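You operate a simulated robot arm through the tools that you are given. There is no shell and no other tool. Be economical: measure what you need, move in short steps, check, and stop when the job is done.

The job below is to be done with a simulated robot arm. You get a single attempt, and the scene is never put back.

## Task
Change the winder's cone to pink and set the dial to FAST.
Fine: free the thread first; the old cone goes on its peg in the rack; then hold the new thread.

The check looks at the end state, three seconds after you hand in, the way a careful person would. Anything else that was tipped, shoved, dropped, spilled or broken makes it a failure.

## Robot
A 6-joint arm with a two-finger parallel gripper, fixed in place. Base frame: the origin is at the foot of the arm, x ahead of it, y to its left, z up; the work surface is at about z = 78. Units: cm, degrees, N and s.
With the tool pointing down near the work surface it reaches from about 26 to 68 cm from the base axis. Its first joint turns from -66.0 to 66.0 degrees. Payload 2.9 kg.
The tool frame sits at the grasp point between the pads (the TCP): z along the fingers, y along the line on which they close. The tips reach 3 cm beyond it. The gripper opens to 11 cm. The fingers are 2 cm wide and 1 cm thick; the gripper's body (4.8 by 11.2 cm) begins 5.5 cm behind the TCP.
Orientation is told as [roll, pitch, yaw] about the base's x, y, z axes, in that order, counted from this pose: with the fingers straight down and closing along the base's y, the tool's x points along the base's -x, its y along +y and its z along -z.

## Interface
- The arm moves only by the tool drive_tool. Its argument "motion" is a list of rows, each an object of numbers (a shift or turn left out is 0, a gripper value left out holds the last): "hand": the gripper command, from -1 (fully open) to 1 (shut), values between in proportion; "x", "y", "z": the shift along the tool's x, y, z in cm; "rx", "ry", "rz": the turn, a rotation vector about the tool's x, y, z in degrees. In form: [{"hand": .., "x": .., "y": .., "z": .., "rx": .., "ry": .., "rz": ..}, ...]. A call has 1 to 8 rows; each row shifts and turns the commanded pose from where the row before left it, along the tool's axes as they then stand. A row lasts 0.2 s, in which the tool goes at most 5 cm and 8.6 degrees; a call with a longer step from one row to the next is refused whole, and so is a gripper value outside its range. Where a pose cannot be reached the arm comes as near as it can. A force on the tool above 60 N (or 10 N above the force at the start of the call, whichever is more), or a blocked arm, ends the call early, and 0.2 s more pass. The fingers move at their own pace (about 10.8 cm/s each) and stop on an object; they squeeze with about 28 N. The grip force told is the motor's: it shows also when the fingers shut on nothing. Time passes only in rows, and 0.2 s behind the last, so rows that do not move let the fingers close. The reply holds the time, the measured pose of the TCP, the force on the tool along the base axes, the opening and the grip force, in the units named above and with some noise, with the torque about the TCP (base axes, N m) and any sound that the robot's microphone picked up, and new pictures: "pictures" is both (left out), scene, wrist or none.
- Cameras (640 x 400 px; columns grow to the right, rows downward): "scene" is fixed at [6.93, 42.32, 139.98]; the picture's right is [-0.84, -0.54, 0.00], its down [-0.23, 0.36, -0.90] and it looks along [0.49, -0.76, -0.43] (base axes); focal length 340 px, centre (320, 200). "wrist" rides on the gripper at [7.2, 1.7, -10.3] in the tool frame; the picture's right is [-0.23, 0.97, 0.00], its down [-0.76, -0.18, -0.62] and it looks along [-0.61, -0.14, 0.78] (tool axes); focal length 222 px, centre (320, 200).
- measure_at(camera, pixels): there is no depth. For up to 12 entries [column, row, z] of the newest picture of that camera ("zoom" is the newest enlarged one), the place [x, y] in the base frame at which the ray of that pixel passes the height z, good to about 0.2 cm. It takes no simulated time.
- zoom(camera, box): a new picture of the part [left, top, right, bottom] of that camera's present view, enlarged. It takes no simulated time.
- job_done(): hands the job in; it is judged then, once.

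Work in short steps. Measure before you move; look again where a grasp or a placing could have gone wrong, and mend it. You have 80 turns and 200 pictures in all, those below and enlarged ones among them. Open the gripper and draw the arm clear of the work before you hand the job in, unless the task says otherwise; then end with one line.

The tools are called after ">>>" as name(argument=value, ...) on one line, values as JSON. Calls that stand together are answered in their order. drive_tool: Moves the arm, as the interface text tells. Its arguments: {"type":"object","properties":{"motion":{"type":"array","items":{"type":"object","properties":{"hand":{"type":"number"},"x":{"type":"number"},"y":{"type":"number"},"z":{"type":"number"},"rx":{"type":"number"},"ry":{"type":"number"},"rz":{"type":"number"}}}},"pictures":{"type":"string","enum":["both","scene","wrist","none"]}},"required":["motion"]} The other tools are called the same way: measure_at (camera, pixels) gives the place at which the rays of pixels pass given heights; zoom (camera, box) takes an enlarged picture of a part of a camera's view; job_done () hands the job in.

At the start:

```text
time_s: 0.0
ee_pos: [37.3, -30.64, 118.0]
tcp_rot: [0.1, 0.0, 0.0]
wrist_force: [0.1, -1.2, -1.2]
moment: [0.03, 0.01, -0.01]
grip_width: 10.99
gripper_force: 0.0
```

scene: 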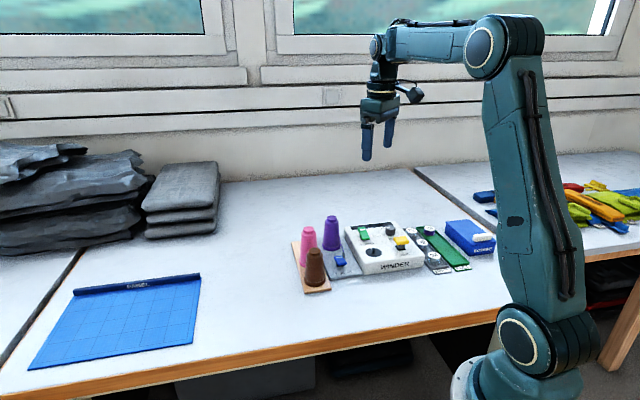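
wrist: 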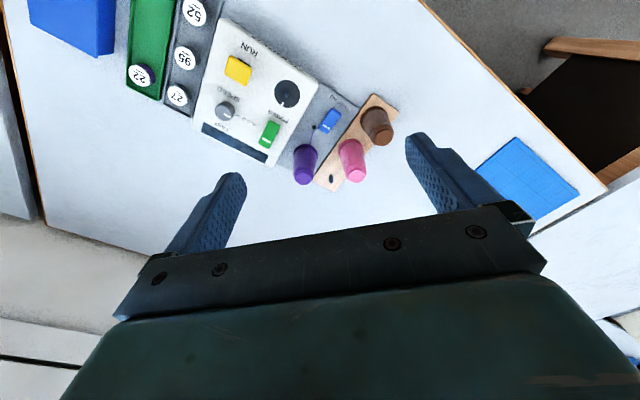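

The pictures show a winder near scene pixel (385,245) with cones at (308,240), (315,265), (330,232). I look closer in both cameras.

>>> zoom(camera="scene", box=[280, 200, 500, 310])

>>> zoom(camera="wrist", box=[120, 0, 420, 200])

```text
2.91 times, centred on (390, 255) of scene
```

zoom: 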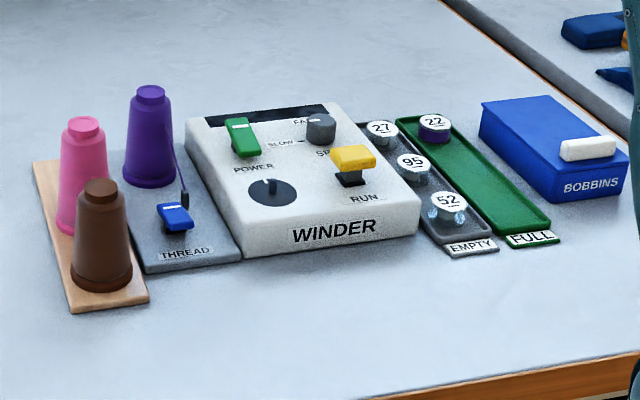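

```text
2.00 times, centred on (270, 100) of wrist
```

zoom: 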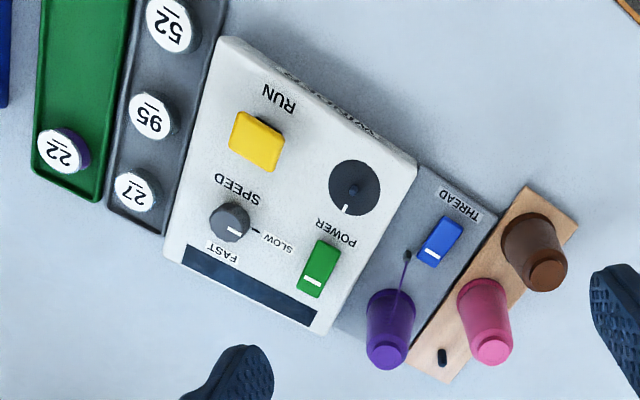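

The layout: purple cone is on the winder's stand with thread led to the blue THREAD lever; empty peg at wrist zoom (442,357). I measure key places from both cameras.

>>> measure_at(camera="zoom", pixels=[[442, 357, 79], [442, 363, 79], [442, 350, 81], [442, 240, 80], [407, 256, 80], [230, 222, 84], [318, 268, 84], [256, 141, 84], [390, 305, 79], [478, 295, 79], [525, 230, 79], [354, 188, 82]])

>>> measure_at(camera="scene", pixels=[[331.6, 249, 79], [331.6, 217, 86], [331.6, 217, 88], [331.6, 217, 90], [308, 266, 79], [308, 228, 88], [315, 284, 79], [315, 249, 88], [340, 260, 80], [390, 230, 84], [338, 272, 79], [364, 274, 78]])

```text
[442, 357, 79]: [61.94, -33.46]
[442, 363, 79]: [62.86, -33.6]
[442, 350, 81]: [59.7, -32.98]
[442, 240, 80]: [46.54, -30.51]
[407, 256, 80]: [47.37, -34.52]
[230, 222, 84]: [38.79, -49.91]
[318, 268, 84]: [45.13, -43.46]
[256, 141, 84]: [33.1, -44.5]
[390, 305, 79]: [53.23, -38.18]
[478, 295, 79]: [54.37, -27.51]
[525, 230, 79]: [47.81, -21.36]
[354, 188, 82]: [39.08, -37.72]
```

```text
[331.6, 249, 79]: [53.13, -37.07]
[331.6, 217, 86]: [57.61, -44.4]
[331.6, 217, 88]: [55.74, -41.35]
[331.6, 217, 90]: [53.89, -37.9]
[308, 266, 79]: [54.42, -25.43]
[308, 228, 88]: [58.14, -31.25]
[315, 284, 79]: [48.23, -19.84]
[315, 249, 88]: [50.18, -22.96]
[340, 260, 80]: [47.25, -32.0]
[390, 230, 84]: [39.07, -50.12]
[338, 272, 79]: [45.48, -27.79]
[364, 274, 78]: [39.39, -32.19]
```

Estimates: purple ≈(53.5,-38), lever ≈(47,-31.5), peg ≈(61,-33), pink ≈(54.5,-26.5), dial ≈(39,-50). I draw back and lower for a closer wrist view.

>>> drive_tool(motion=[{"hand": -1, "x": 2.5, "y": -1, "z": 3}, {"x": 2.5, "y": -1, "z": 3}, {"x": 2.5, "y": -1, "z": 3}, {"z": 2}, {}], pictures="wrist")

```text
time_s: 1.2
ee_pos: [29.77, -33.71, 107.02]
tcp_rot: [0.0, 0.0, 0.0]
wrist_force: [0.5, -0.4, -0.3]
moment: [0.01, -0.01, 0.0]
grip_width: 10.99
gripper_force: 0.0
```

wrist: 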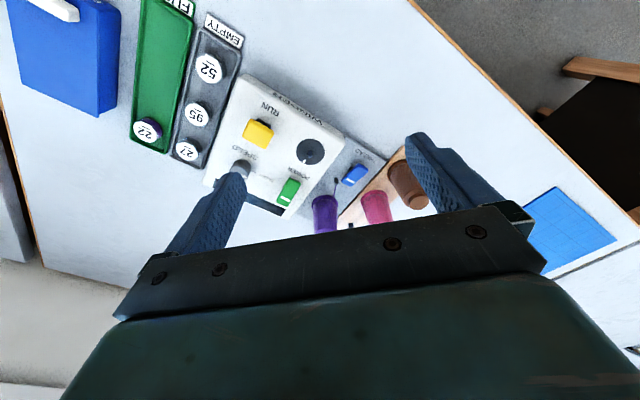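

Items are partly hidden by the gripper; I zoom on the lever and cone region (240,60)-(440,240).

>>> zoom(camera="wrist", box=[220, 70, 440, 240])

>>> zoom(camera="scene", box=[285, 205, 385, 300])

```text
2.35 times, centred on (330, 155) of wrist
```

zoom: 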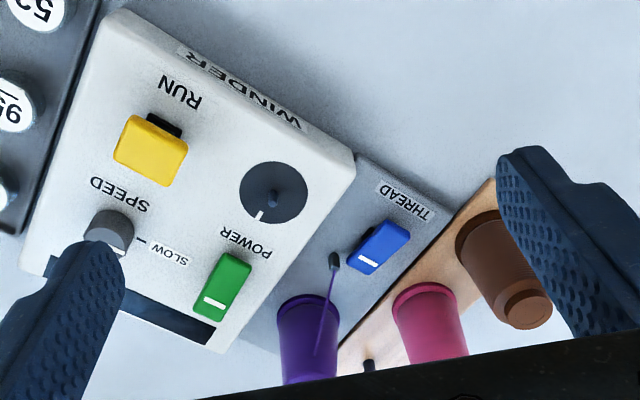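

```text
4.21 times, centred on (335, 252) of scene
```

zoom: 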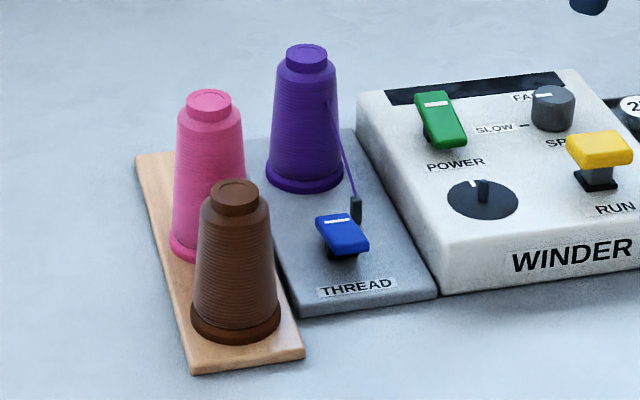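

I need a better overhead view; I move the TCP to about (47,-34,102), tips still well above the cone tops (~90).

>>> drive_tool(motion=[{"x": -4.5, "z": 1}, {"x": -4.5, "z": 1}, {"x": -4.5, "z": 1}, {"x": -4, "z": 1}, {}], pictures="wrist")

>>> zoom(camera="wrist", box=[160, 0, 460, 200])

>>> zoom(camera="scene", box=[350, 210, 430, 260])

```text
time_s: 2.4
ee_pos: [47.24, -33.63, 103.05]
tcp_rot: [0.0, 0.0, 0.1]
wrist_force: [-0.3, -0.2, -0.6]
moment: [-0.01, 0.01, 0.0]
grip_width: 11.01
gripper_force: 0.0
```

wrist: 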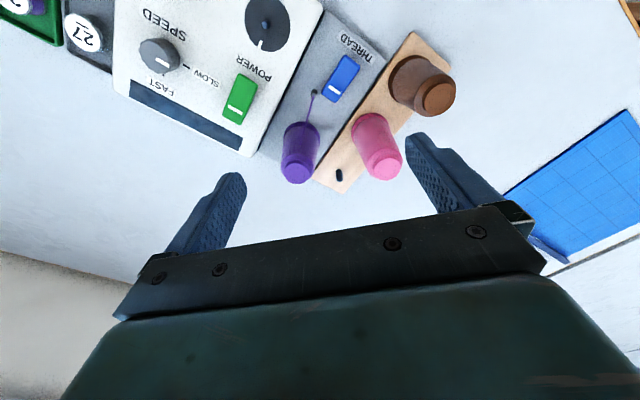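

```text
2.00 times, centred on (310, 100) of wrist
```

zoom: 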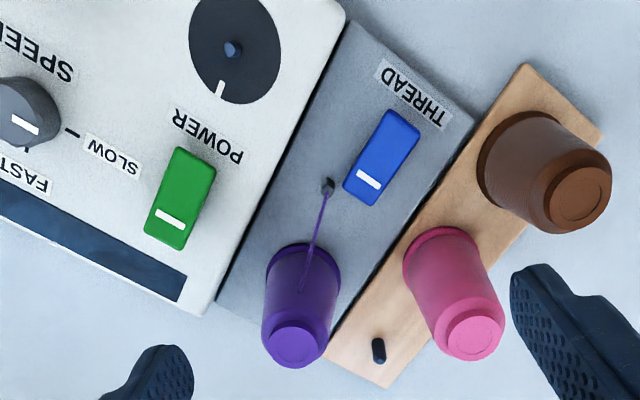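

```text
8.00 times, centred on (390, 235) of scene
```

zoom: 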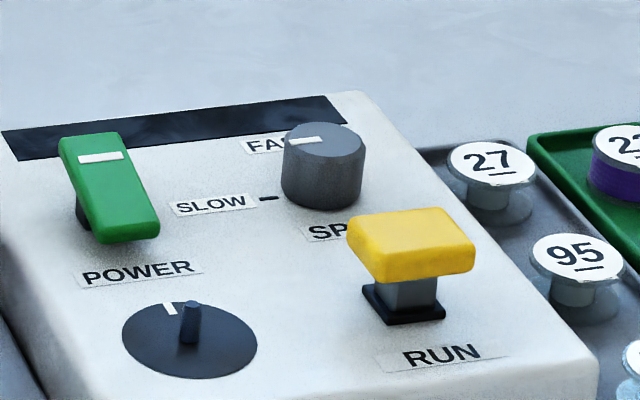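

I look closer at the blue lever in both cameras to find its tilt.

>>> zoom(camera="scene", box=[350, 215, 390, 245])

>>> zoom(camera="wrist", box=[300, 40, 380, 100])

>>> measure_at(camera="wrist", pixels=[[341, 78, 79.5], [341, 78, 80.5], [341, 78, 81.5], [351, 58, 81], [331, 99, 81], [338, 173, 79], [314, 93, 80], [295, 172, 90], [382, 168, 90], [440, 98, 90], [161, 58, 84.5], [238, 98, 84]])

>>> zoom(camera="scene", box=[340, 245, 380, 275])

```text
13.33 times, centred on (370, 230) of scene
```

zoom: 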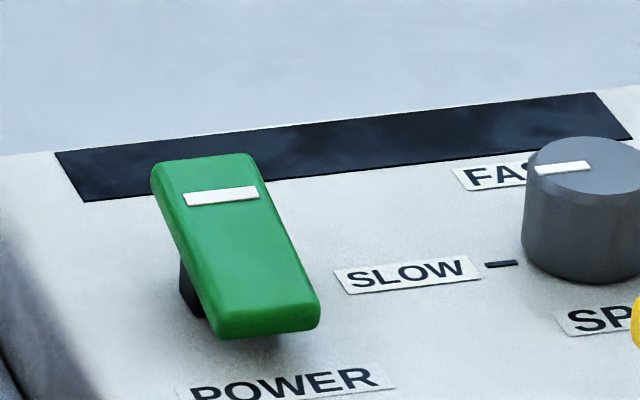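

```text
6.67 times, centred on (340, 70) of wrist
```

zoom: 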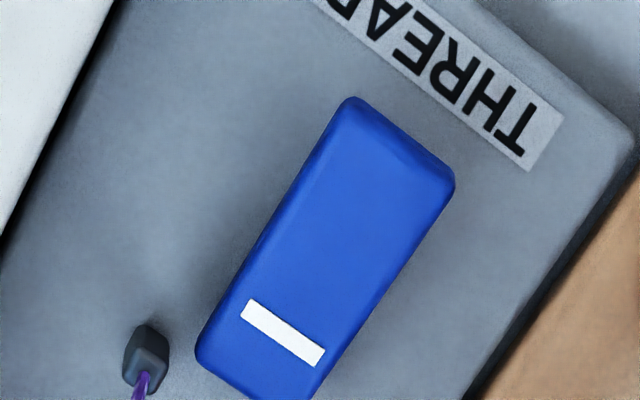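

```text
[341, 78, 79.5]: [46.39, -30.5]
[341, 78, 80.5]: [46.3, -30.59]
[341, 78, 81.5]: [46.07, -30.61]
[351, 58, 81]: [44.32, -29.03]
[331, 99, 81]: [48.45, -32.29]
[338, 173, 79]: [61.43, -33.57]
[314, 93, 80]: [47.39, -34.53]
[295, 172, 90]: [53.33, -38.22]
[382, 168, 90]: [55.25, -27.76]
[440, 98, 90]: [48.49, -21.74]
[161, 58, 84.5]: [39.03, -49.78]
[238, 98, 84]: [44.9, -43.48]
```

```text
13.33 times, centred on (360, 260) of scene
```

zoom: 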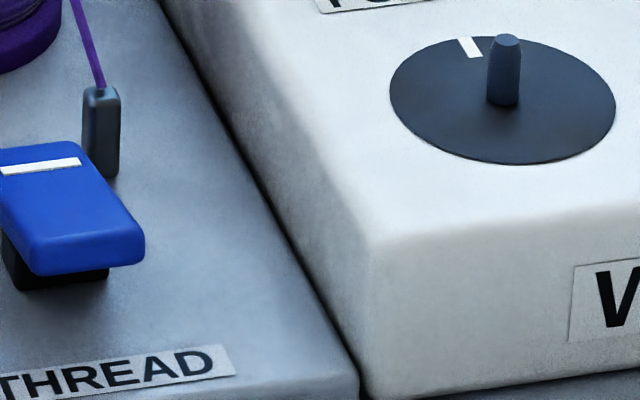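

I compare the blue paddle's tilt to the green one with a full zoom in the scene camera.

>>> zoom(camera="scene", box=[345, 245, 377, 267])

>>> zoom(camera="scene", box=[340, 236, 385, 266])

```text
16.00 times, centred on (361, 256) of scene
```

zoom: 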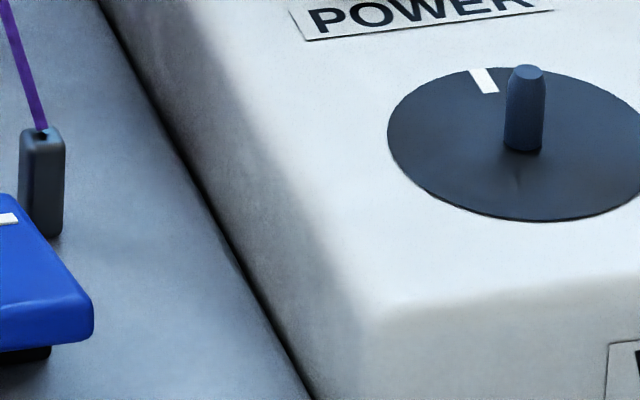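

```text
13.33 times, centred on (362, 251) of scene
```

zoom: 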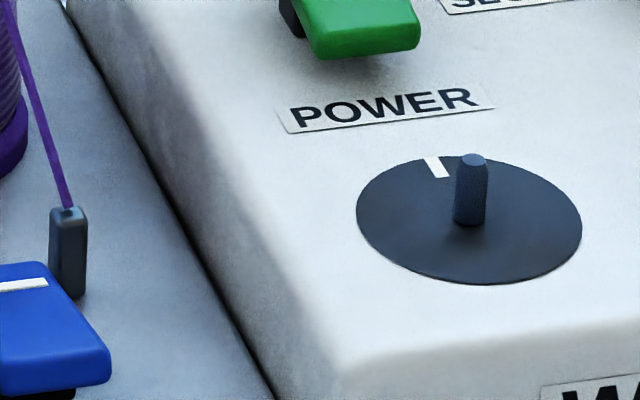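

Blue is left of that box; I recentre on about (341,258).

>>> zoom(camera="scene", box=[322, 244, 362, 270])

```text
15.38 times, centred on (342, 257) of scene
```

zoom: 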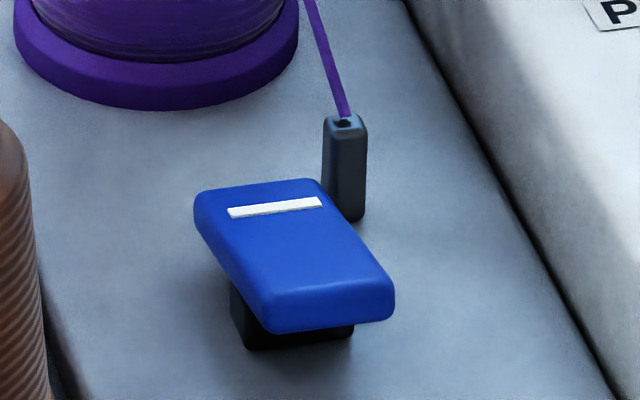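

The blue paddle's near end (by the THREAD label) is raised, line end down. I'll press the raised end with closed fingers: go above (44.8,-29.3), yawed 48° so the gripper's length runs along the paddle and clears the cones.

>>> drive_tool(motion=[{"hand": 1, "x": 1.2, "y": 2.2, "z": 2}, {"x": 1.2, "y": 2.1, "z": 2}, {"rz": -8}, {"rz": -8}, {"rz": -8}, {"rz": -8}, {"rz": -8}, {"rz": -8}], pictures="both")

```text
time_s: 4.2
ee_pos: [44.79, -29.27, 99.03]
tcp_rot: [0.0, -0.1, 48.2]
wrist_force: [-0.3, 0.1, 0.5]
moment: [-0.02, -0.03, 0.01]
grip_width: 0.0
gripper_force: 27.7
```

scene: 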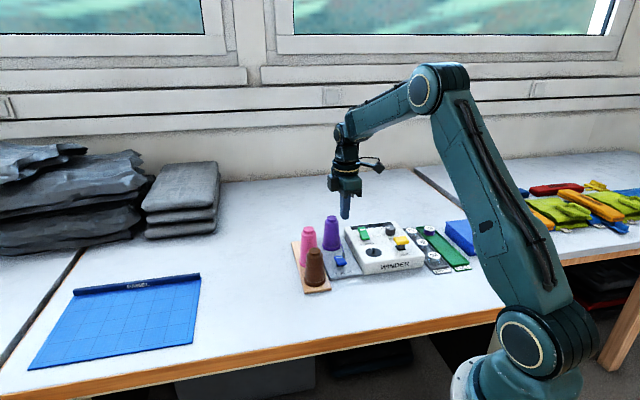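
wrist: 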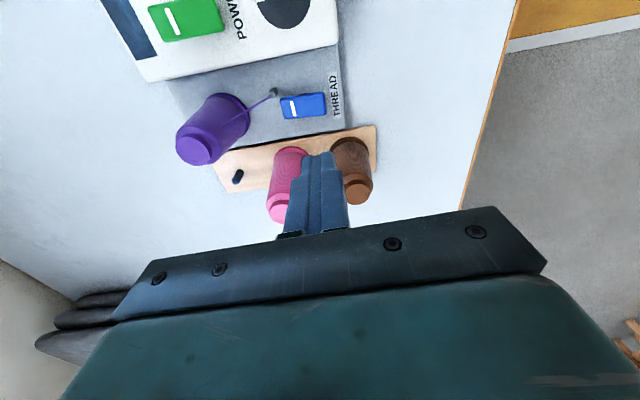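

I re-measure the paddle ends (283,107),(325,103) and others from this new viewpoint.

>>> measure_at(camera="wrist", pixels=[[325, 103, 81], [325, 103, 82], [283, 107, 81], [283, 107, 80], [237, 178, 79], [237, 173, 81], [196, 151, 90], [236, 103, 79.5], [277, 209, 90], [295, 155, 79], [357, 194, 90], [348, 145, 79]])

>>> zoom(camera="wrist", box=[160, 60, 400, 240])

```text
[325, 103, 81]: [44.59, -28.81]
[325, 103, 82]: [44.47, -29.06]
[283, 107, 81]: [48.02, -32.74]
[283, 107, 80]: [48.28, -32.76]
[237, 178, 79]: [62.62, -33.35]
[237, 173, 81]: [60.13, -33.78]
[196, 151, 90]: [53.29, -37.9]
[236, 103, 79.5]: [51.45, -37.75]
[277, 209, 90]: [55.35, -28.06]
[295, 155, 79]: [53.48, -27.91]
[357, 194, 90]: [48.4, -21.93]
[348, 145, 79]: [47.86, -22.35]
```

```text
2.22 times, centred on (280, 150) of wrist
```

zoom: 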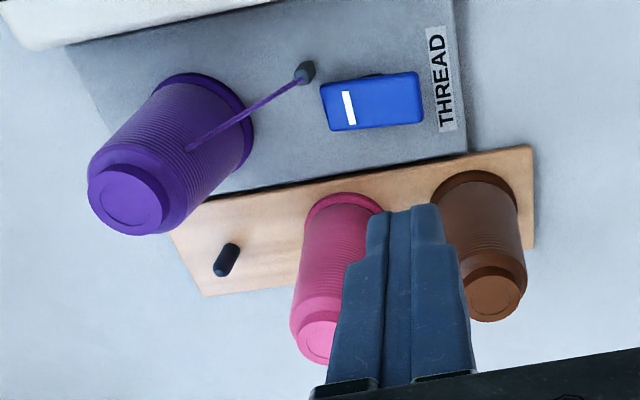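

Now I descend straight over the raised near end, to tip height about 83.

>>> drive_tool(motion=[{"z": 4}, {"z": 4}, {"z": 3}, {"z": 2}, {}], pictures="both")

>>> zoom(camera="scene", box=[300, 200, 400, 280])

```text
time_s: 5.4
ee_pos: [44.7, -29.32, 86.14]
tcp_rot: [-0.1, 0.0, 47.9]
wrist_force: [0.8, 0.4, 0.1]
moment: [-0.01, -0.01, -0.02]
grip_width: 0.0
gripper_force: 28.1
```

scene: 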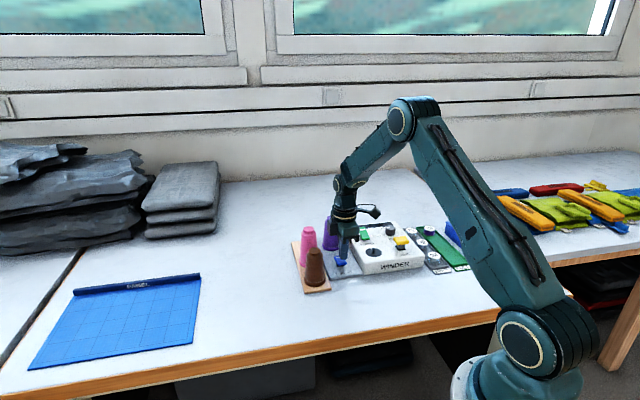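
wrist: 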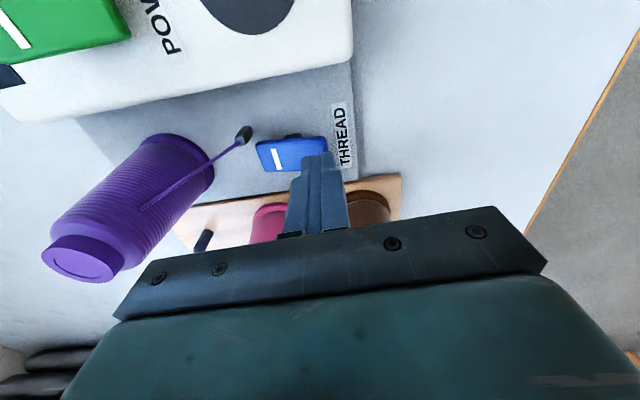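

```text
5.00 times, centred on (350, 240) of scene
```

zoom: 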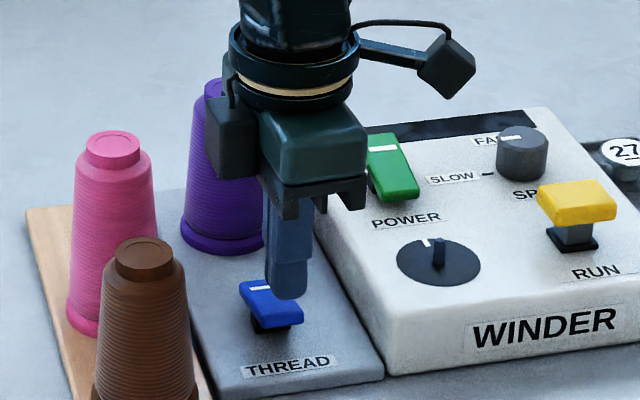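

The tip is over the near end; I press down slowly.

>>> drive_tool(motion=[{"z": 0.5}, {"z": 0.5}, {"z": 0.4}, {"z": 0.4}, {}], pictures="wrist")

>>> zoom(camera="scene", box=[320, 235, 370, 275])

```text
time_s: 6.6
ee_pos: [44.85, -29.32, 84.1]
tcp_rot: [0.1, 0.0, 48.0]
wrist_force: [0.1, 0.2, 0.0]
moment: [0.02, -0.03, 0.01]
grip_width: 0.0
gripper_force: 28.0
```

wrist: 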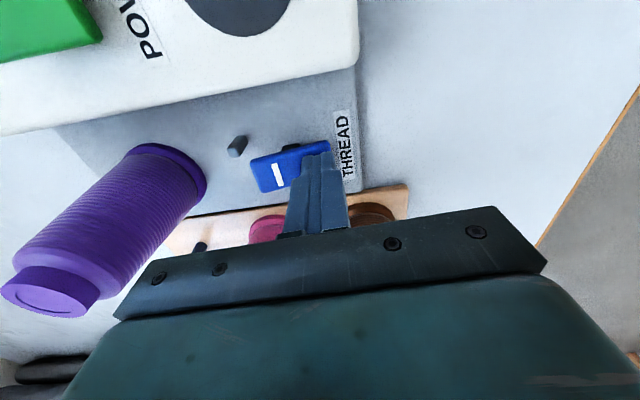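

```text
10.00 times, centred on (345, 255) of scene
```

zoom: 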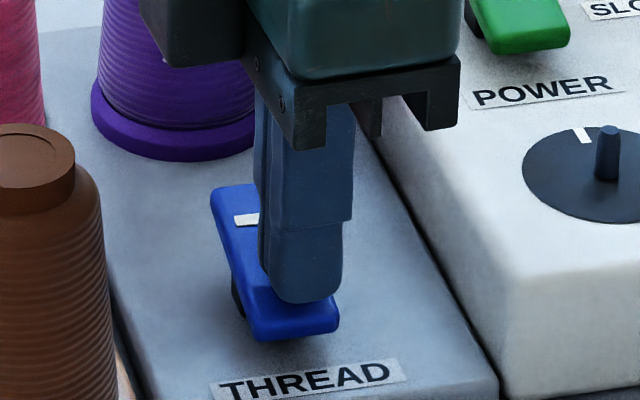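

The paddle flipped and the thread is gone from the guide: it is free. I rise and go above the purple cone (53.3,-38.0), opening the hand to ~7 cm.

>>> drive_tool(motion=[{"z": -4.5}, {"z": -4.5}, {"z": -4.5}, {"z": -3}, {"hand": -0.3, "x": 0.3, "y": -4}, {"x": 0.3, "y": -4}, {"x": 0.2, "y": -4.1}, {}], pictures="both")

>>> zoom(camera="scene", box=[280, 195, 400, 295])

```text
time_s: 8.4
ee_pos: [53.21, -37.92, 100.53]
tcp_rot: [0.1, 0.0, 48.0]
wrist_force: [-0.1, -0.3, -0.3]
moment: [0.02, -0.01, 0.01]
grip_width: 7.16
gripper_force: 0.0
```

scene: 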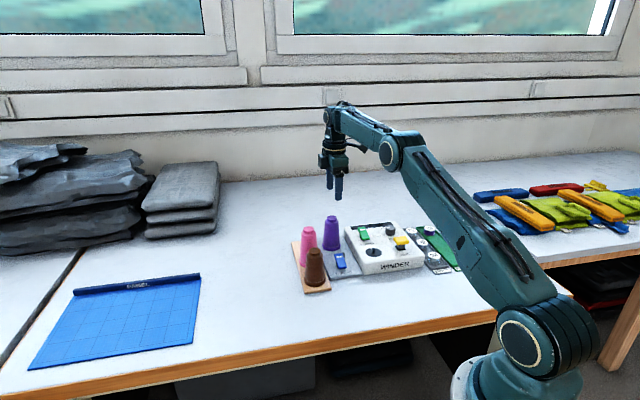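
wrist: 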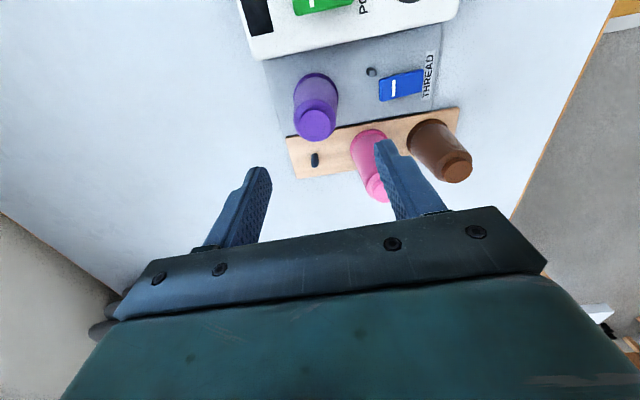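

```text
4.00 times, centred on (340, 245) of scene
```

zoom: 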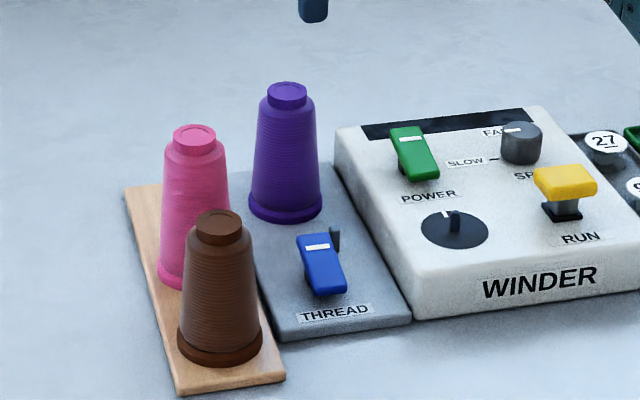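

Blue's line end is now raised, like the green one. I zoom in the wrist view to measure the purple top and the free peg.

>>> zoom(camera="wrist", box=[260, 50, 420, 200])

```text
2.67 times, centred on (340, 125) of wrist
```

zoom: 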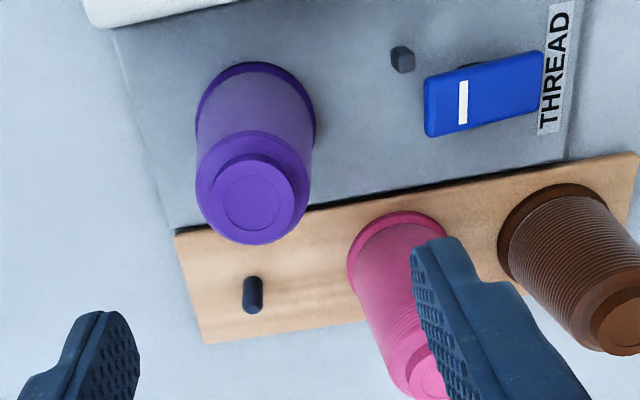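

>>> measure_at(camera="zoom", pixels=[[251, 203, 90], [251, 203, 91], [252, 120, 79], [252, 306, 79], [252, 284, 81], [252, 284, 82], [397, 262, 79], [430, 380, 90], [560, 228, 79], [620, 326, 90], [402, 70, 79.5]])

```text
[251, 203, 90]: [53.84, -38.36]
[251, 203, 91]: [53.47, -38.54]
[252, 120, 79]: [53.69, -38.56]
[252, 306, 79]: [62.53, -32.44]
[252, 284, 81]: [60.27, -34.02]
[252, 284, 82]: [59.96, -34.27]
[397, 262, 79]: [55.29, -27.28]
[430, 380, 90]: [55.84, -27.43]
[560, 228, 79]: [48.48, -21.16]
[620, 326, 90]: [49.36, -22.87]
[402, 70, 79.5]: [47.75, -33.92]
```

Purple centre ≈(53.5,-38.2). The free peg estimate is rough (62±0.5,-33±0.5), so I move over to see it from nearer above.

>>> drive_tool(motion=[{"x": -3.5, "y": -0.4}, {"x": -3.5, "y": -0.4}, {"x": -3.3, "y": -0.4}, {}], pictures="wrist")

>>> zoom(camera="wrist", box=[220, 0, 420, 140])

```text
time_s: 9.4
ee_pos: [59.77, -29.44, 100.6]
tcp_rot: [0.0, 0.0, 47.9]
wrist_force: [-0.8, 0.4, 0.0]
moment: [0.04, 0.02, -0.01]
grip_width: 7.14
gripper_force: 0.0
out of reach, approached as far as the arm can: row 2, 3
```

wrist: 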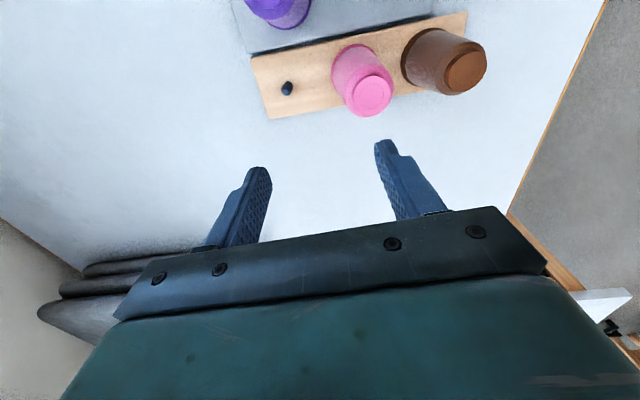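

```text
2.86 times, centred on (320, 70) of wrist
```

zoom: 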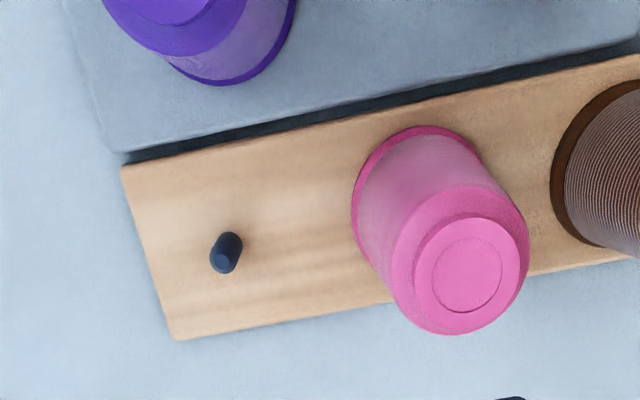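

The arm stops at radius ~66.6 at this height, so the peg's radius matters. I measure it from here.

>>> measure_at(camera="zoom", pixels=[[231, 244, 79], [222, 262, 81], [222, 262, 82], [418, 200, 79], [467, 278, 90], [467, 278, 91], [175, 340, 79], [122, 168, 79], [610, 170, 79]])

```text
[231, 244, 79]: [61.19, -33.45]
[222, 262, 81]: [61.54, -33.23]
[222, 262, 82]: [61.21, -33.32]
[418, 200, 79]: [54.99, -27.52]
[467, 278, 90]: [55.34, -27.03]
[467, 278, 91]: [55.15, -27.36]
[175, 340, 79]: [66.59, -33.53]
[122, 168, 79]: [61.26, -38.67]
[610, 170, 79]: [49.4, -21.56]
```

The peg is at ≈(61.3,-33.4), radius ~69.8, beyond straight-down reach. I'll use a gripper yawed to about -30° and tilted 14° outward for both grasp and placing, so the cone stays upright. First draw back and turn.

>>> drive_tool(motion=[{"x": 3.1, "y": 1.6}, {"x": 3.1, "y": 1.6}, {"x": 3, "y": 1.6}, {"rz": 7.8}, {"rz": 7.8}, {"rz": 7.8}, {"rz": 7.8}, {"rz": 7.8}], pictures="none")

>>> drive_tool(motion=[{"rz": 7.8}, {"rz": 7.8}, {"rz": 7.8}, {"rz": 7.8}, {"rz": 7.8}, {"ry": -7}, {"ry": -7}, {}], pictures="both")

```text
time_s: 11.2
ee_pos: [49.98, -33.02, 100.53]
tcp_rot: [0.1, 0.0, 8.9]
wrist_force: [0.0, 0.3, 1.1]
moment: [-0.05, -0.01, 0.0]
grip_width: 7.14
gripper_force: 0.0
```

```text
time_s: 13.0
ee_pos: [50.04, -33.09, 100.32]
tcp_rot: [-0.1, -14.0, -30.0]
wrist_force: [0.5, -0.3, -0.6]
moment: [-0.01, -0.02, 0.0]
grip_width: 7.12
gripper_force: 0.0
```

scene: 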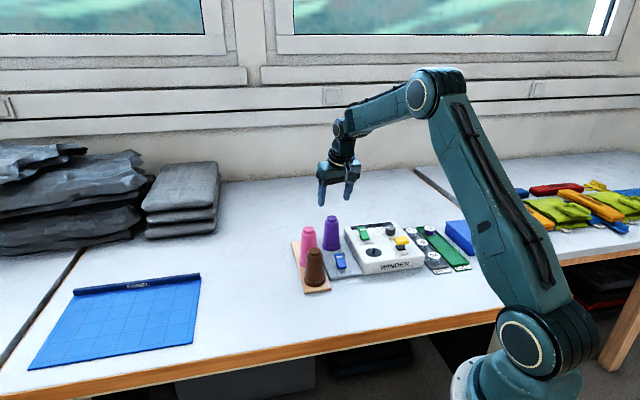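
wrist: 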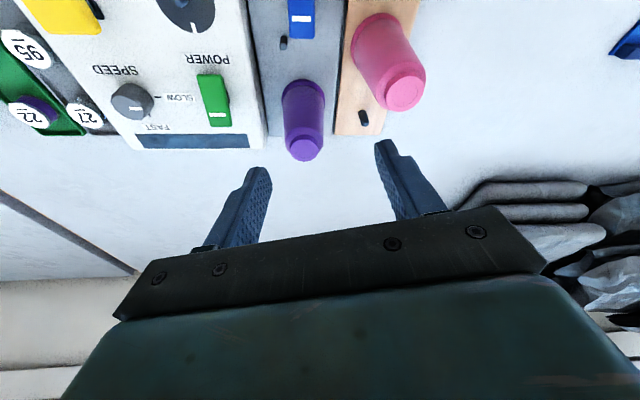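

Pose tilt is as wanted. I re-measure purple's top (306,148), pink's (404,93) and the peg (364,118) from here.

>>> zoom(camera="wrist", box=[250, 0, 450, 170])

```text
2.35 times, centred on (350, 85) of wrist
```

zoom: 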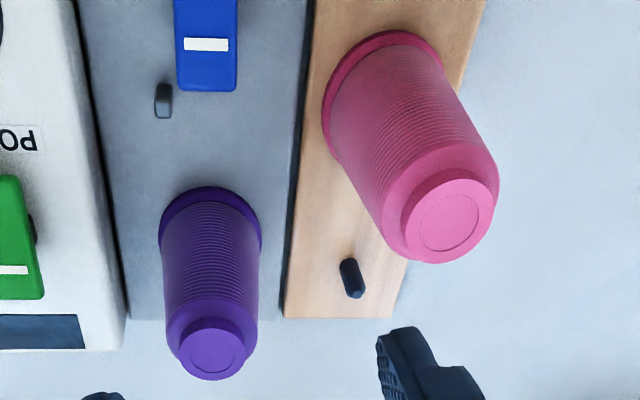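

>>> measure_at(camera="zoom", pixels=[[212, 350, 90], [212, 350, 91], [211, 236, 79], [449, 221, 90], [449, 221, 91], [384, 82, 79], [347, 266, 79], [357, 293, 81], [357, 293, 82]])

```text
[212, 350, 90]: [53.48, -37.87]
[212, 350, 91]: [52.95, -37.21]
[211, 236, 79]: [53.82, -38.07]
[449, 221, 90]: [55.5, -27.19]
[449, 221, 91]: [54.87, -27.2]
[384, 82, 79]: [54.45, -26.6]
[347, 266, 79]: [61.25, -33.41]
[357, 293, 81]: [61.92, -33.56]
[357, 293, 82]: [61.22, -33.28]
```

I move above purple (53.5,-38.0) at z≈97, keeping the tilt.

>>> drive_tool(motion=[{"x": -1.5, "y": -0.85, "z": 1.5}, {"x": -1.5, "y": -0.85, "z": 1.5}, {"x": -1.5, "y": -0.81, "z": 1.5}, {}], pictures="both")

>>> zoom(camera="scene", box=[280, 175, 380, 275])

```text
time_s: 14.0
ee_pos: [53.46, -37.89, 97.18]
tcp_rot: [0.0, -14.0, -30.0]
wrist_force: [0.1, -0.5, 0.1]
moment: [0.01, -0.04, 0.01]
grip_width: 7.15
gripper_force: 0.1
```

scene: 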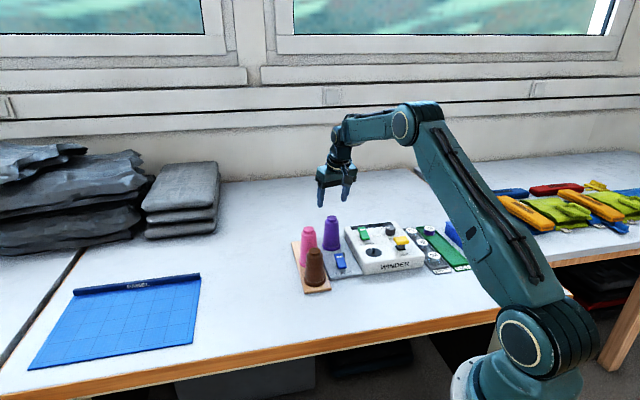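
wrist: 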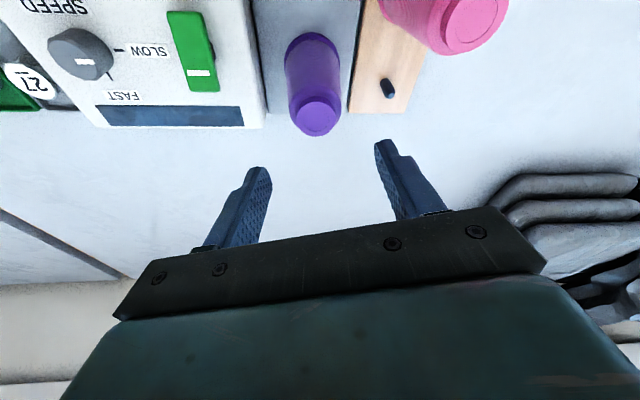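

```text
4.00 times, centred on (330, 225) of scene
```

zoom: 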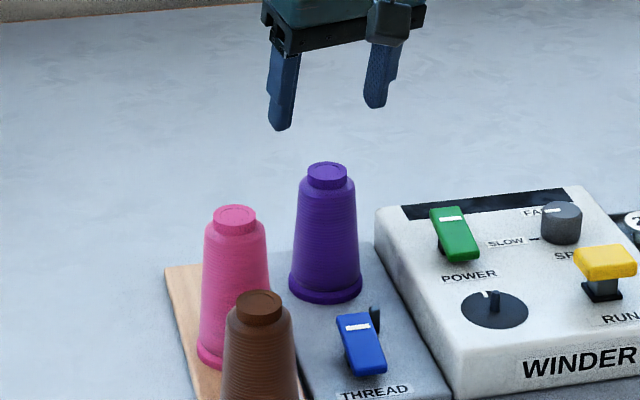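

The fingers are centred around purple; I descend 9.5 cm vertically.

>>> drive_tool(motion=[{"x": 0.6, "z": 2.4}, {"x": 0.6, "z": 2.4}, {"x": 0.6, "z": 2.4}, {"x": 0.5, "z": 2}, {}], pictures="both")

>>> zoom(camera="scene", box=[280, 185, 380, 275])

```text
time_s: 15.2
ee_pos: [53.48, -37.98, 87.7]
tcp_rot: [-0.1, -14.1, -30.0]
wrist_force: [-0.1, -0.3, -0.5]
moment: [0.02, 0.01, 0.02]
grip_width: 7.15
gripper_force: 0.1
```

scene: 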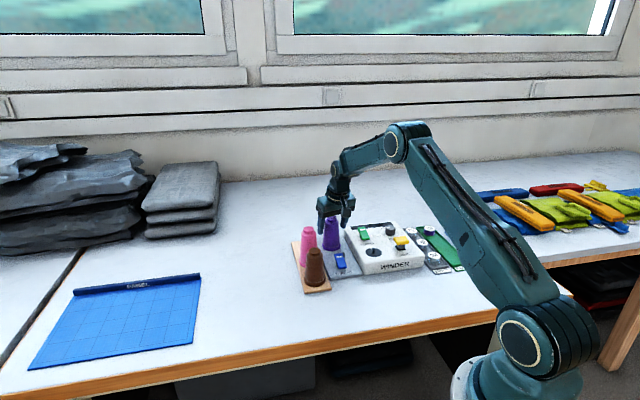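
wrist: 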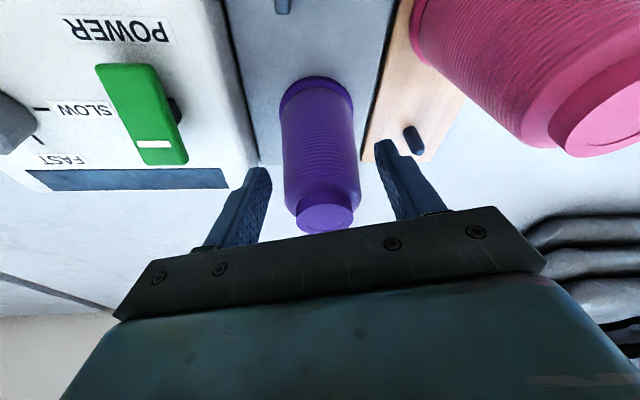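

```text
4.44 times, centred on (330, 230) of scene
```

zoom: 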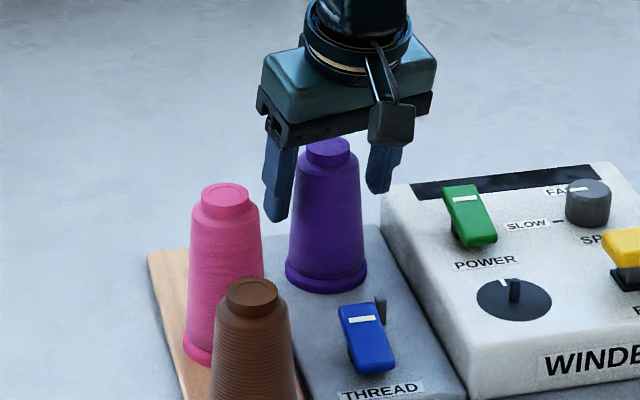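

Fingers straddle the cone; I close and check the width.

>>> drive_tool(motion=[{"hand": 0.1}, {"hand": 1}, {}, {}], pictures="wrist")

```text
time_s: 16.2
ee_pos: [53.49, -37.99, 87.68]
tcp_rot: [0.0, -14.0, -30.0]
wrist_force: [0.2, 0.5, 0.1]
moment: [0.01, 0.01, 0.02]
grip_width: 4.92
gripper_force: 28.4
```

wrist: 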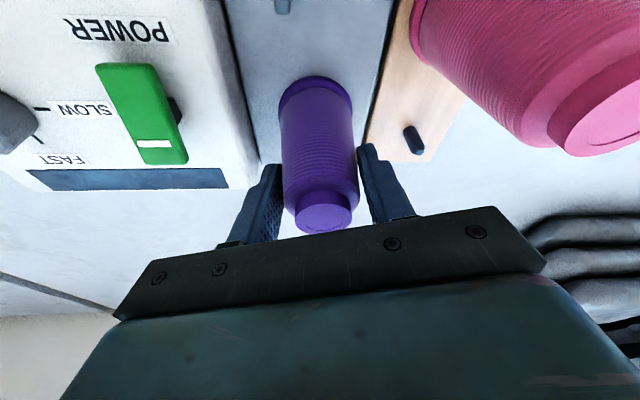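

Held at 4.92 cm. I lift 4.5 cm straight up and check the cone comes along.

>>> drive_tool(motion=[{"x": -0.12, "z": -0.48}, {"x": -0.24, "z": -0.97}, {"x": -0.36, "z": -1.46}, {"x": -0.36, "z": -1.46}, {}], pictures="both")

>>> zoom(camera="scene", box=[280, 185, 380, 275])

```text
time_s: 17.4
ee_pos: [53.53, -38.02, 92.2]
tcp_rot: [0.0, -13.9, -30.1]
wrist_force: [-0.5, 0.2, -1.8]
moment: [0.01, 0.06, 0.02]
grip_width: 4.9
gripper_force: 27.7
```

scene: 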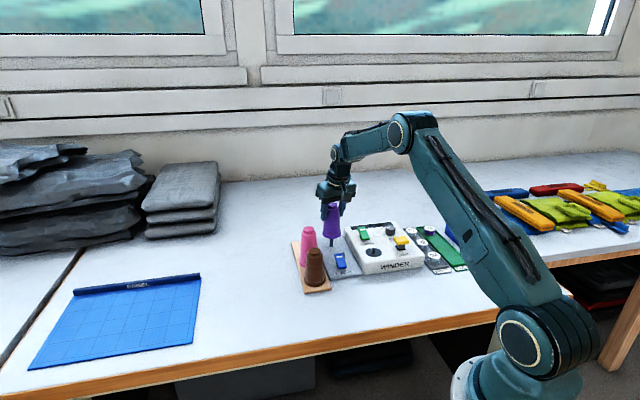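
wrist: 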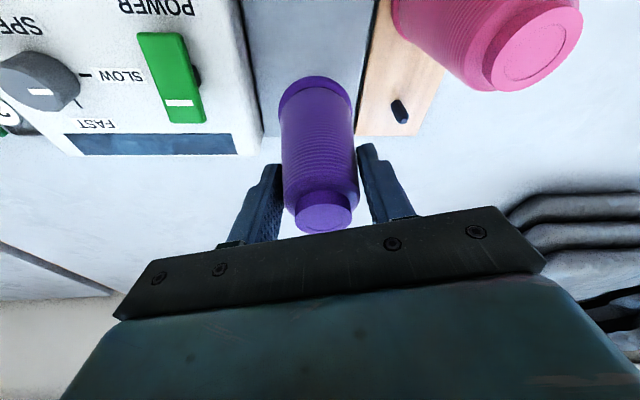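

```text
4.44 times, centred on (330, 230) of scene
```

zoom: 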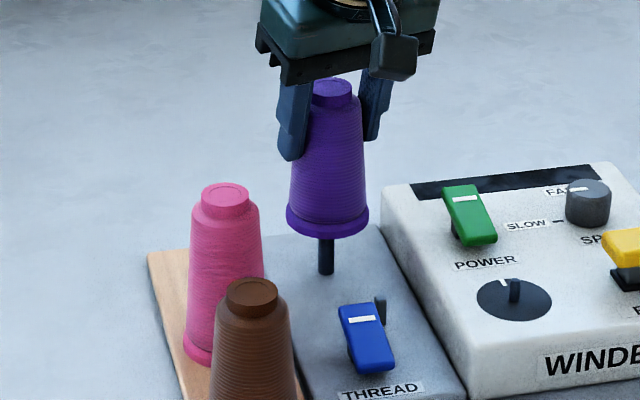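

Cone is lifted upright with the spindle below it. I measure the spindle base and raise 3 cm more, then move sideways toward the peg (outward 4.45, y +7.9).

>>> measure_at(camera="scene", pixels=[[331.4, 246.2, 79], [331.4, 246.2, 79.5]])

>>> drive_tool(motion=[{"x": -0.36, "z": -1.46}, {"x": -0.3, "z": -1.2}, {"x": -1.1, "y": 1.97, "z": 0.27}, {"x": -1.1, "y": 1.97, "z": 0.27}, {"x": -1.1, "y": 1.97, "z": 0.27}, {"x": -1.0, "y": 1.97, "z": 0.27}, {}], pictures="both")

>>> zoom(camera="scene", box=[260, 175, 370, 275])

```text
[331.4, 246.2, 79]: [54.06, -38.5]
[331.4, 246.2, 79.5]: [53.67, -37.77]
```

```text
time_s: 19.0
ee_pos: [61.25, -33.2, 94.95]
tcp_rot: [0.0, -13.9, -30.0]
wrist_force: [-0.2, 0.4, -1.4]
moment: [-0.01, -0.01, 0.0]
grip_width: 4.89
gripper_force: 27.9
```

scene: 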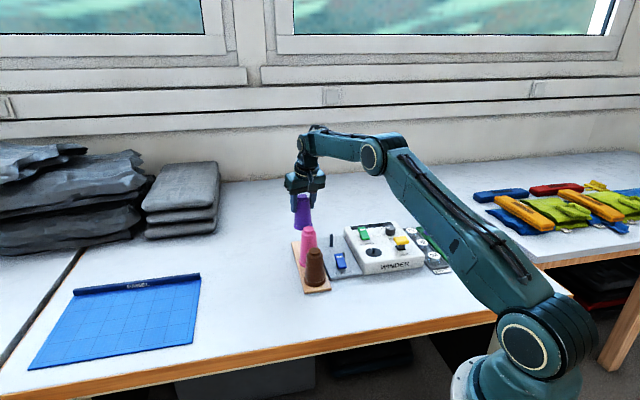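
wrist: 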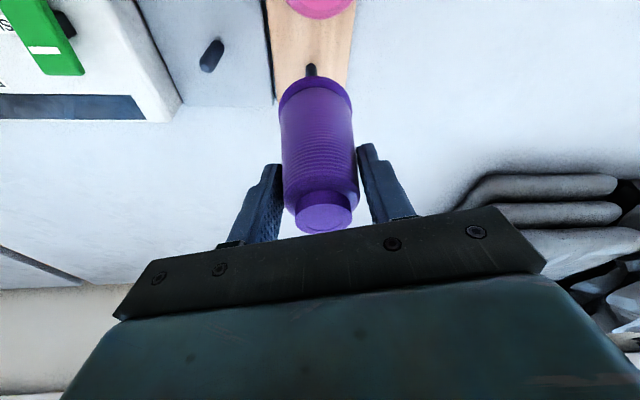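

```text
4.00 times, centred on (315, 225) of scene
```

zoom: 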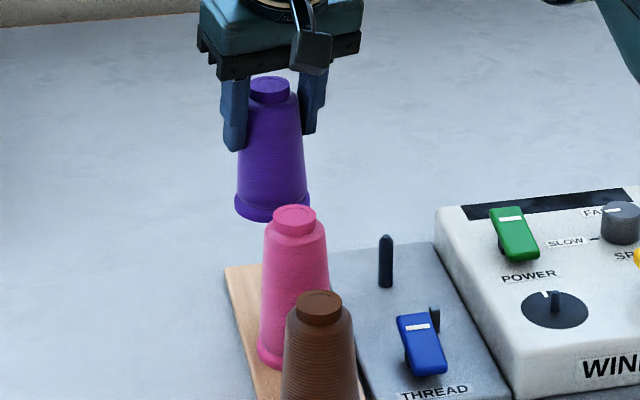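

The cone hangs over the peg region; the peg shows at wrist (311,70) and the spindle at (211,56). I zoom to measure both.

>>> zoom(camera="wrist", box=[190, 20, 370, 120])

```text
3.56 times, centred on (280, 70) of wrist
```

zoom: 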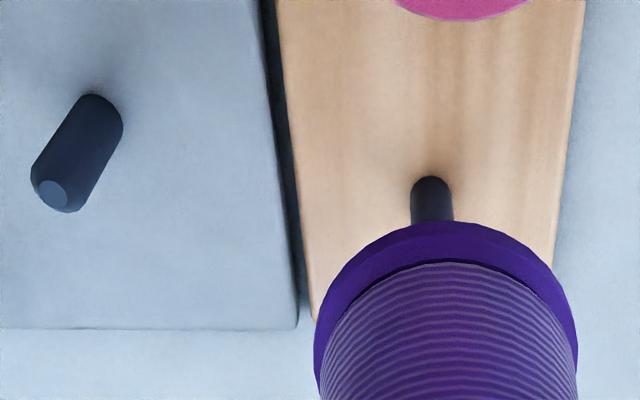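

>>> measure_at(camera="zoom", pixels=[[431, 196, 79], [431, 196, 78.8], [97, 112, 79], [52, 194, 82.5], [52, 194, 83], [52, 194, 83.5], [447, 322, 83], [447, 322, 86], [447, 322, 84.5]])

>>> measure_at(camera="scene", pixels=[[331.5, 234.8, 82], [331.5, 234.8, 83], [331.5, 234.8, 83.5]])

```text
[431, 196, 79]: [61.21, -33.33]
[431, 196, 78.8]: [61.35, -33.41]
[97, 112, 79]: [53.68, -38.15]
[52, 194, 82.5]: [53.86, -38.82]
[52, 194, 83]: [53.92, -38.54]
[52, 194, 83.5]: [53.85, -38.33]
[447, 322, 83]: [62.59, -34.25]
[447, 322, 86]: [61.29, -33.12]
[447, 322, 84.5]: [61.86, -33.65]
```

```text
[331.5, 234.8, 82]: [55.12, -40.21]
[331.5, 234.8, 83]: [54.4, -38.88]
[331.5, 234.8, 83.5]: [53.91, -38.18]
```

Spindle ≈(53.75,-38.2), peg ≈(61.28,-33.37); the cone axis sits ~0.25 outward of the TCP. I correct slightly and descend gently to engage the peg.

>>> drive_tool(motion=[{"x": 0.42, "z": 1.15}, {"x": 0.3, "z": 1.2}, {"x": 0.15, "z": 0.58}, {"x": 0.15, "z": 0.58}, {"x": 0.15, "z": 0.58}, {}], pictures="both")

>>> zoom(camera="wrist", box=[190, 20, 370, 120])

```text
time_s: 20.4
ee_pos: [61.14, -33.3, 90.59]
tcp_rot: [0.1, -14.0, -30.0]
wrist_force: [0.7, 0.5, -1.2]
moment: [-0.08, 0.0, -0.02]
grip_width: 4.88
gripper_force: 28.1
```

scene: 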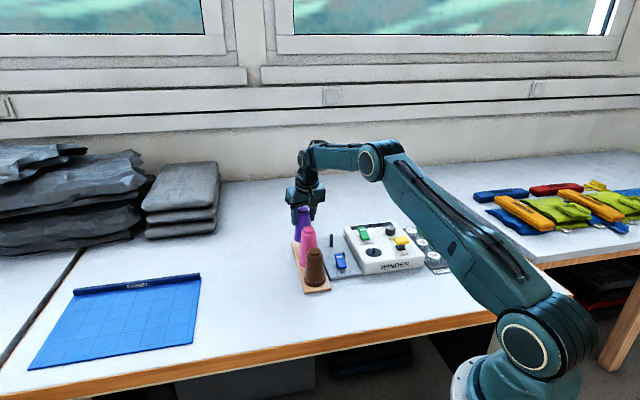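
wrist: 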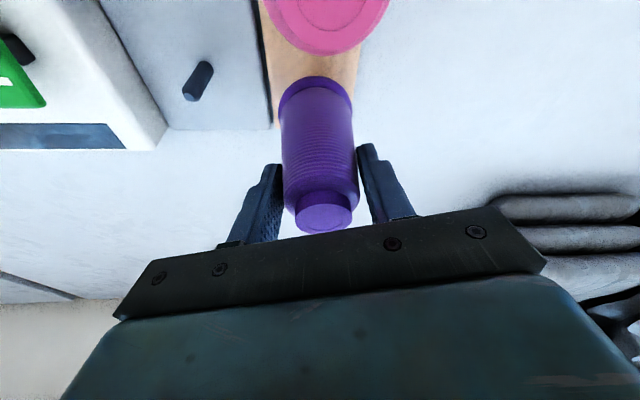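

```text
3.56 times, centred on (280, 70) of wrist
```

zoom: 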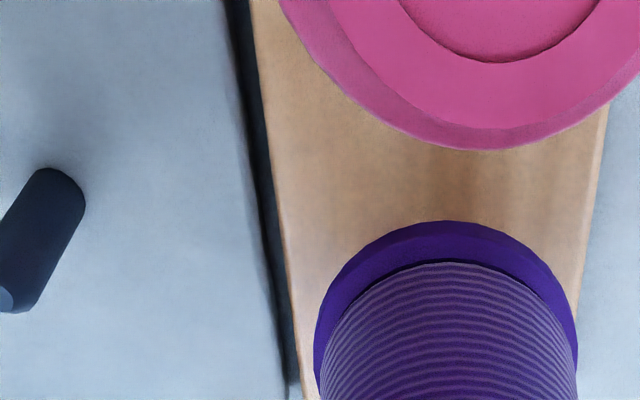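

No upward resistance, bottom already below the peg top: engaged. I lower the rest gently.

>>> drive_tool(motion=[{"x": 0.17, "z": 0.68}, {"x": 0.17, "z": 0.68}, {"x": 0.17, "z": 0.68}, {"x": 0.12, "z": 0.48}, {"x": 0.05, "z": 0.2}, {}], pictures="both")

>>> zoom(camera="scene", box=[270, 185, 350, 265])

```text
time_s: 21.8
ee_pos: [61.12, -33.28, 87.93]
tcp_rot: [0.0, -14.0, -30.0]
wrist_force: [-0.7, -0.2, -1.1]
moment: [0.0, 0.0, 0.01]
grip_width: 4.9
gripper_force: 28.5
```

scene: 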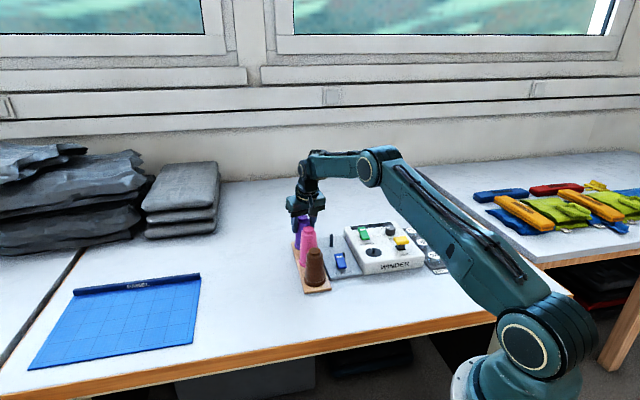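
wrist: 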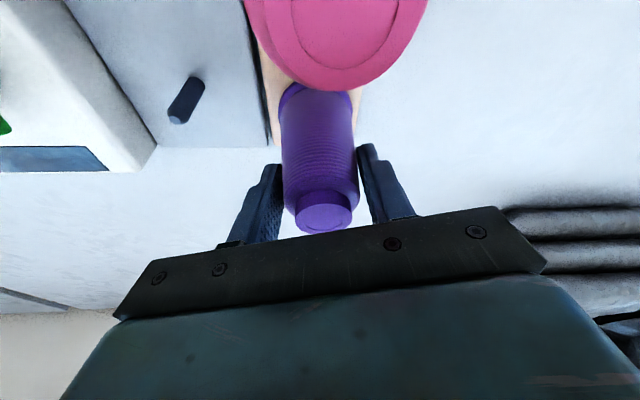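

```text
5.00 times, centred on (310, 225) of scene
```

zoom: 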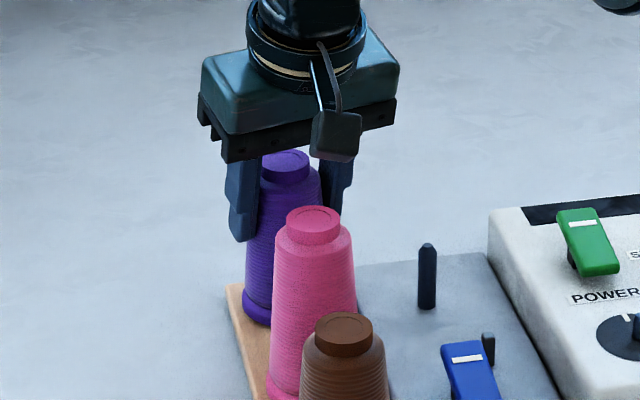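

Nearly seated. I lower in 0.15 cm steps until contact shows.

>>> drive_tool(motion=[{"x": 0.04, "z": 0.15}, {"x": 0.04, "z": 0.15}, {"x": 0.04, "z": 0.15}, {}], pictures="none")

```text
time_s: 22.8
ee_pos: [61.18, -33.42, 87.52]
tcp_rot: [-0.1, -14.0, -30.0]
wrist_force: [-2.6, 1.8, 7.1]
moment: [0.32, 0.07, 0.06]
grip_width: 4.88
gripper_force: 27.7
```

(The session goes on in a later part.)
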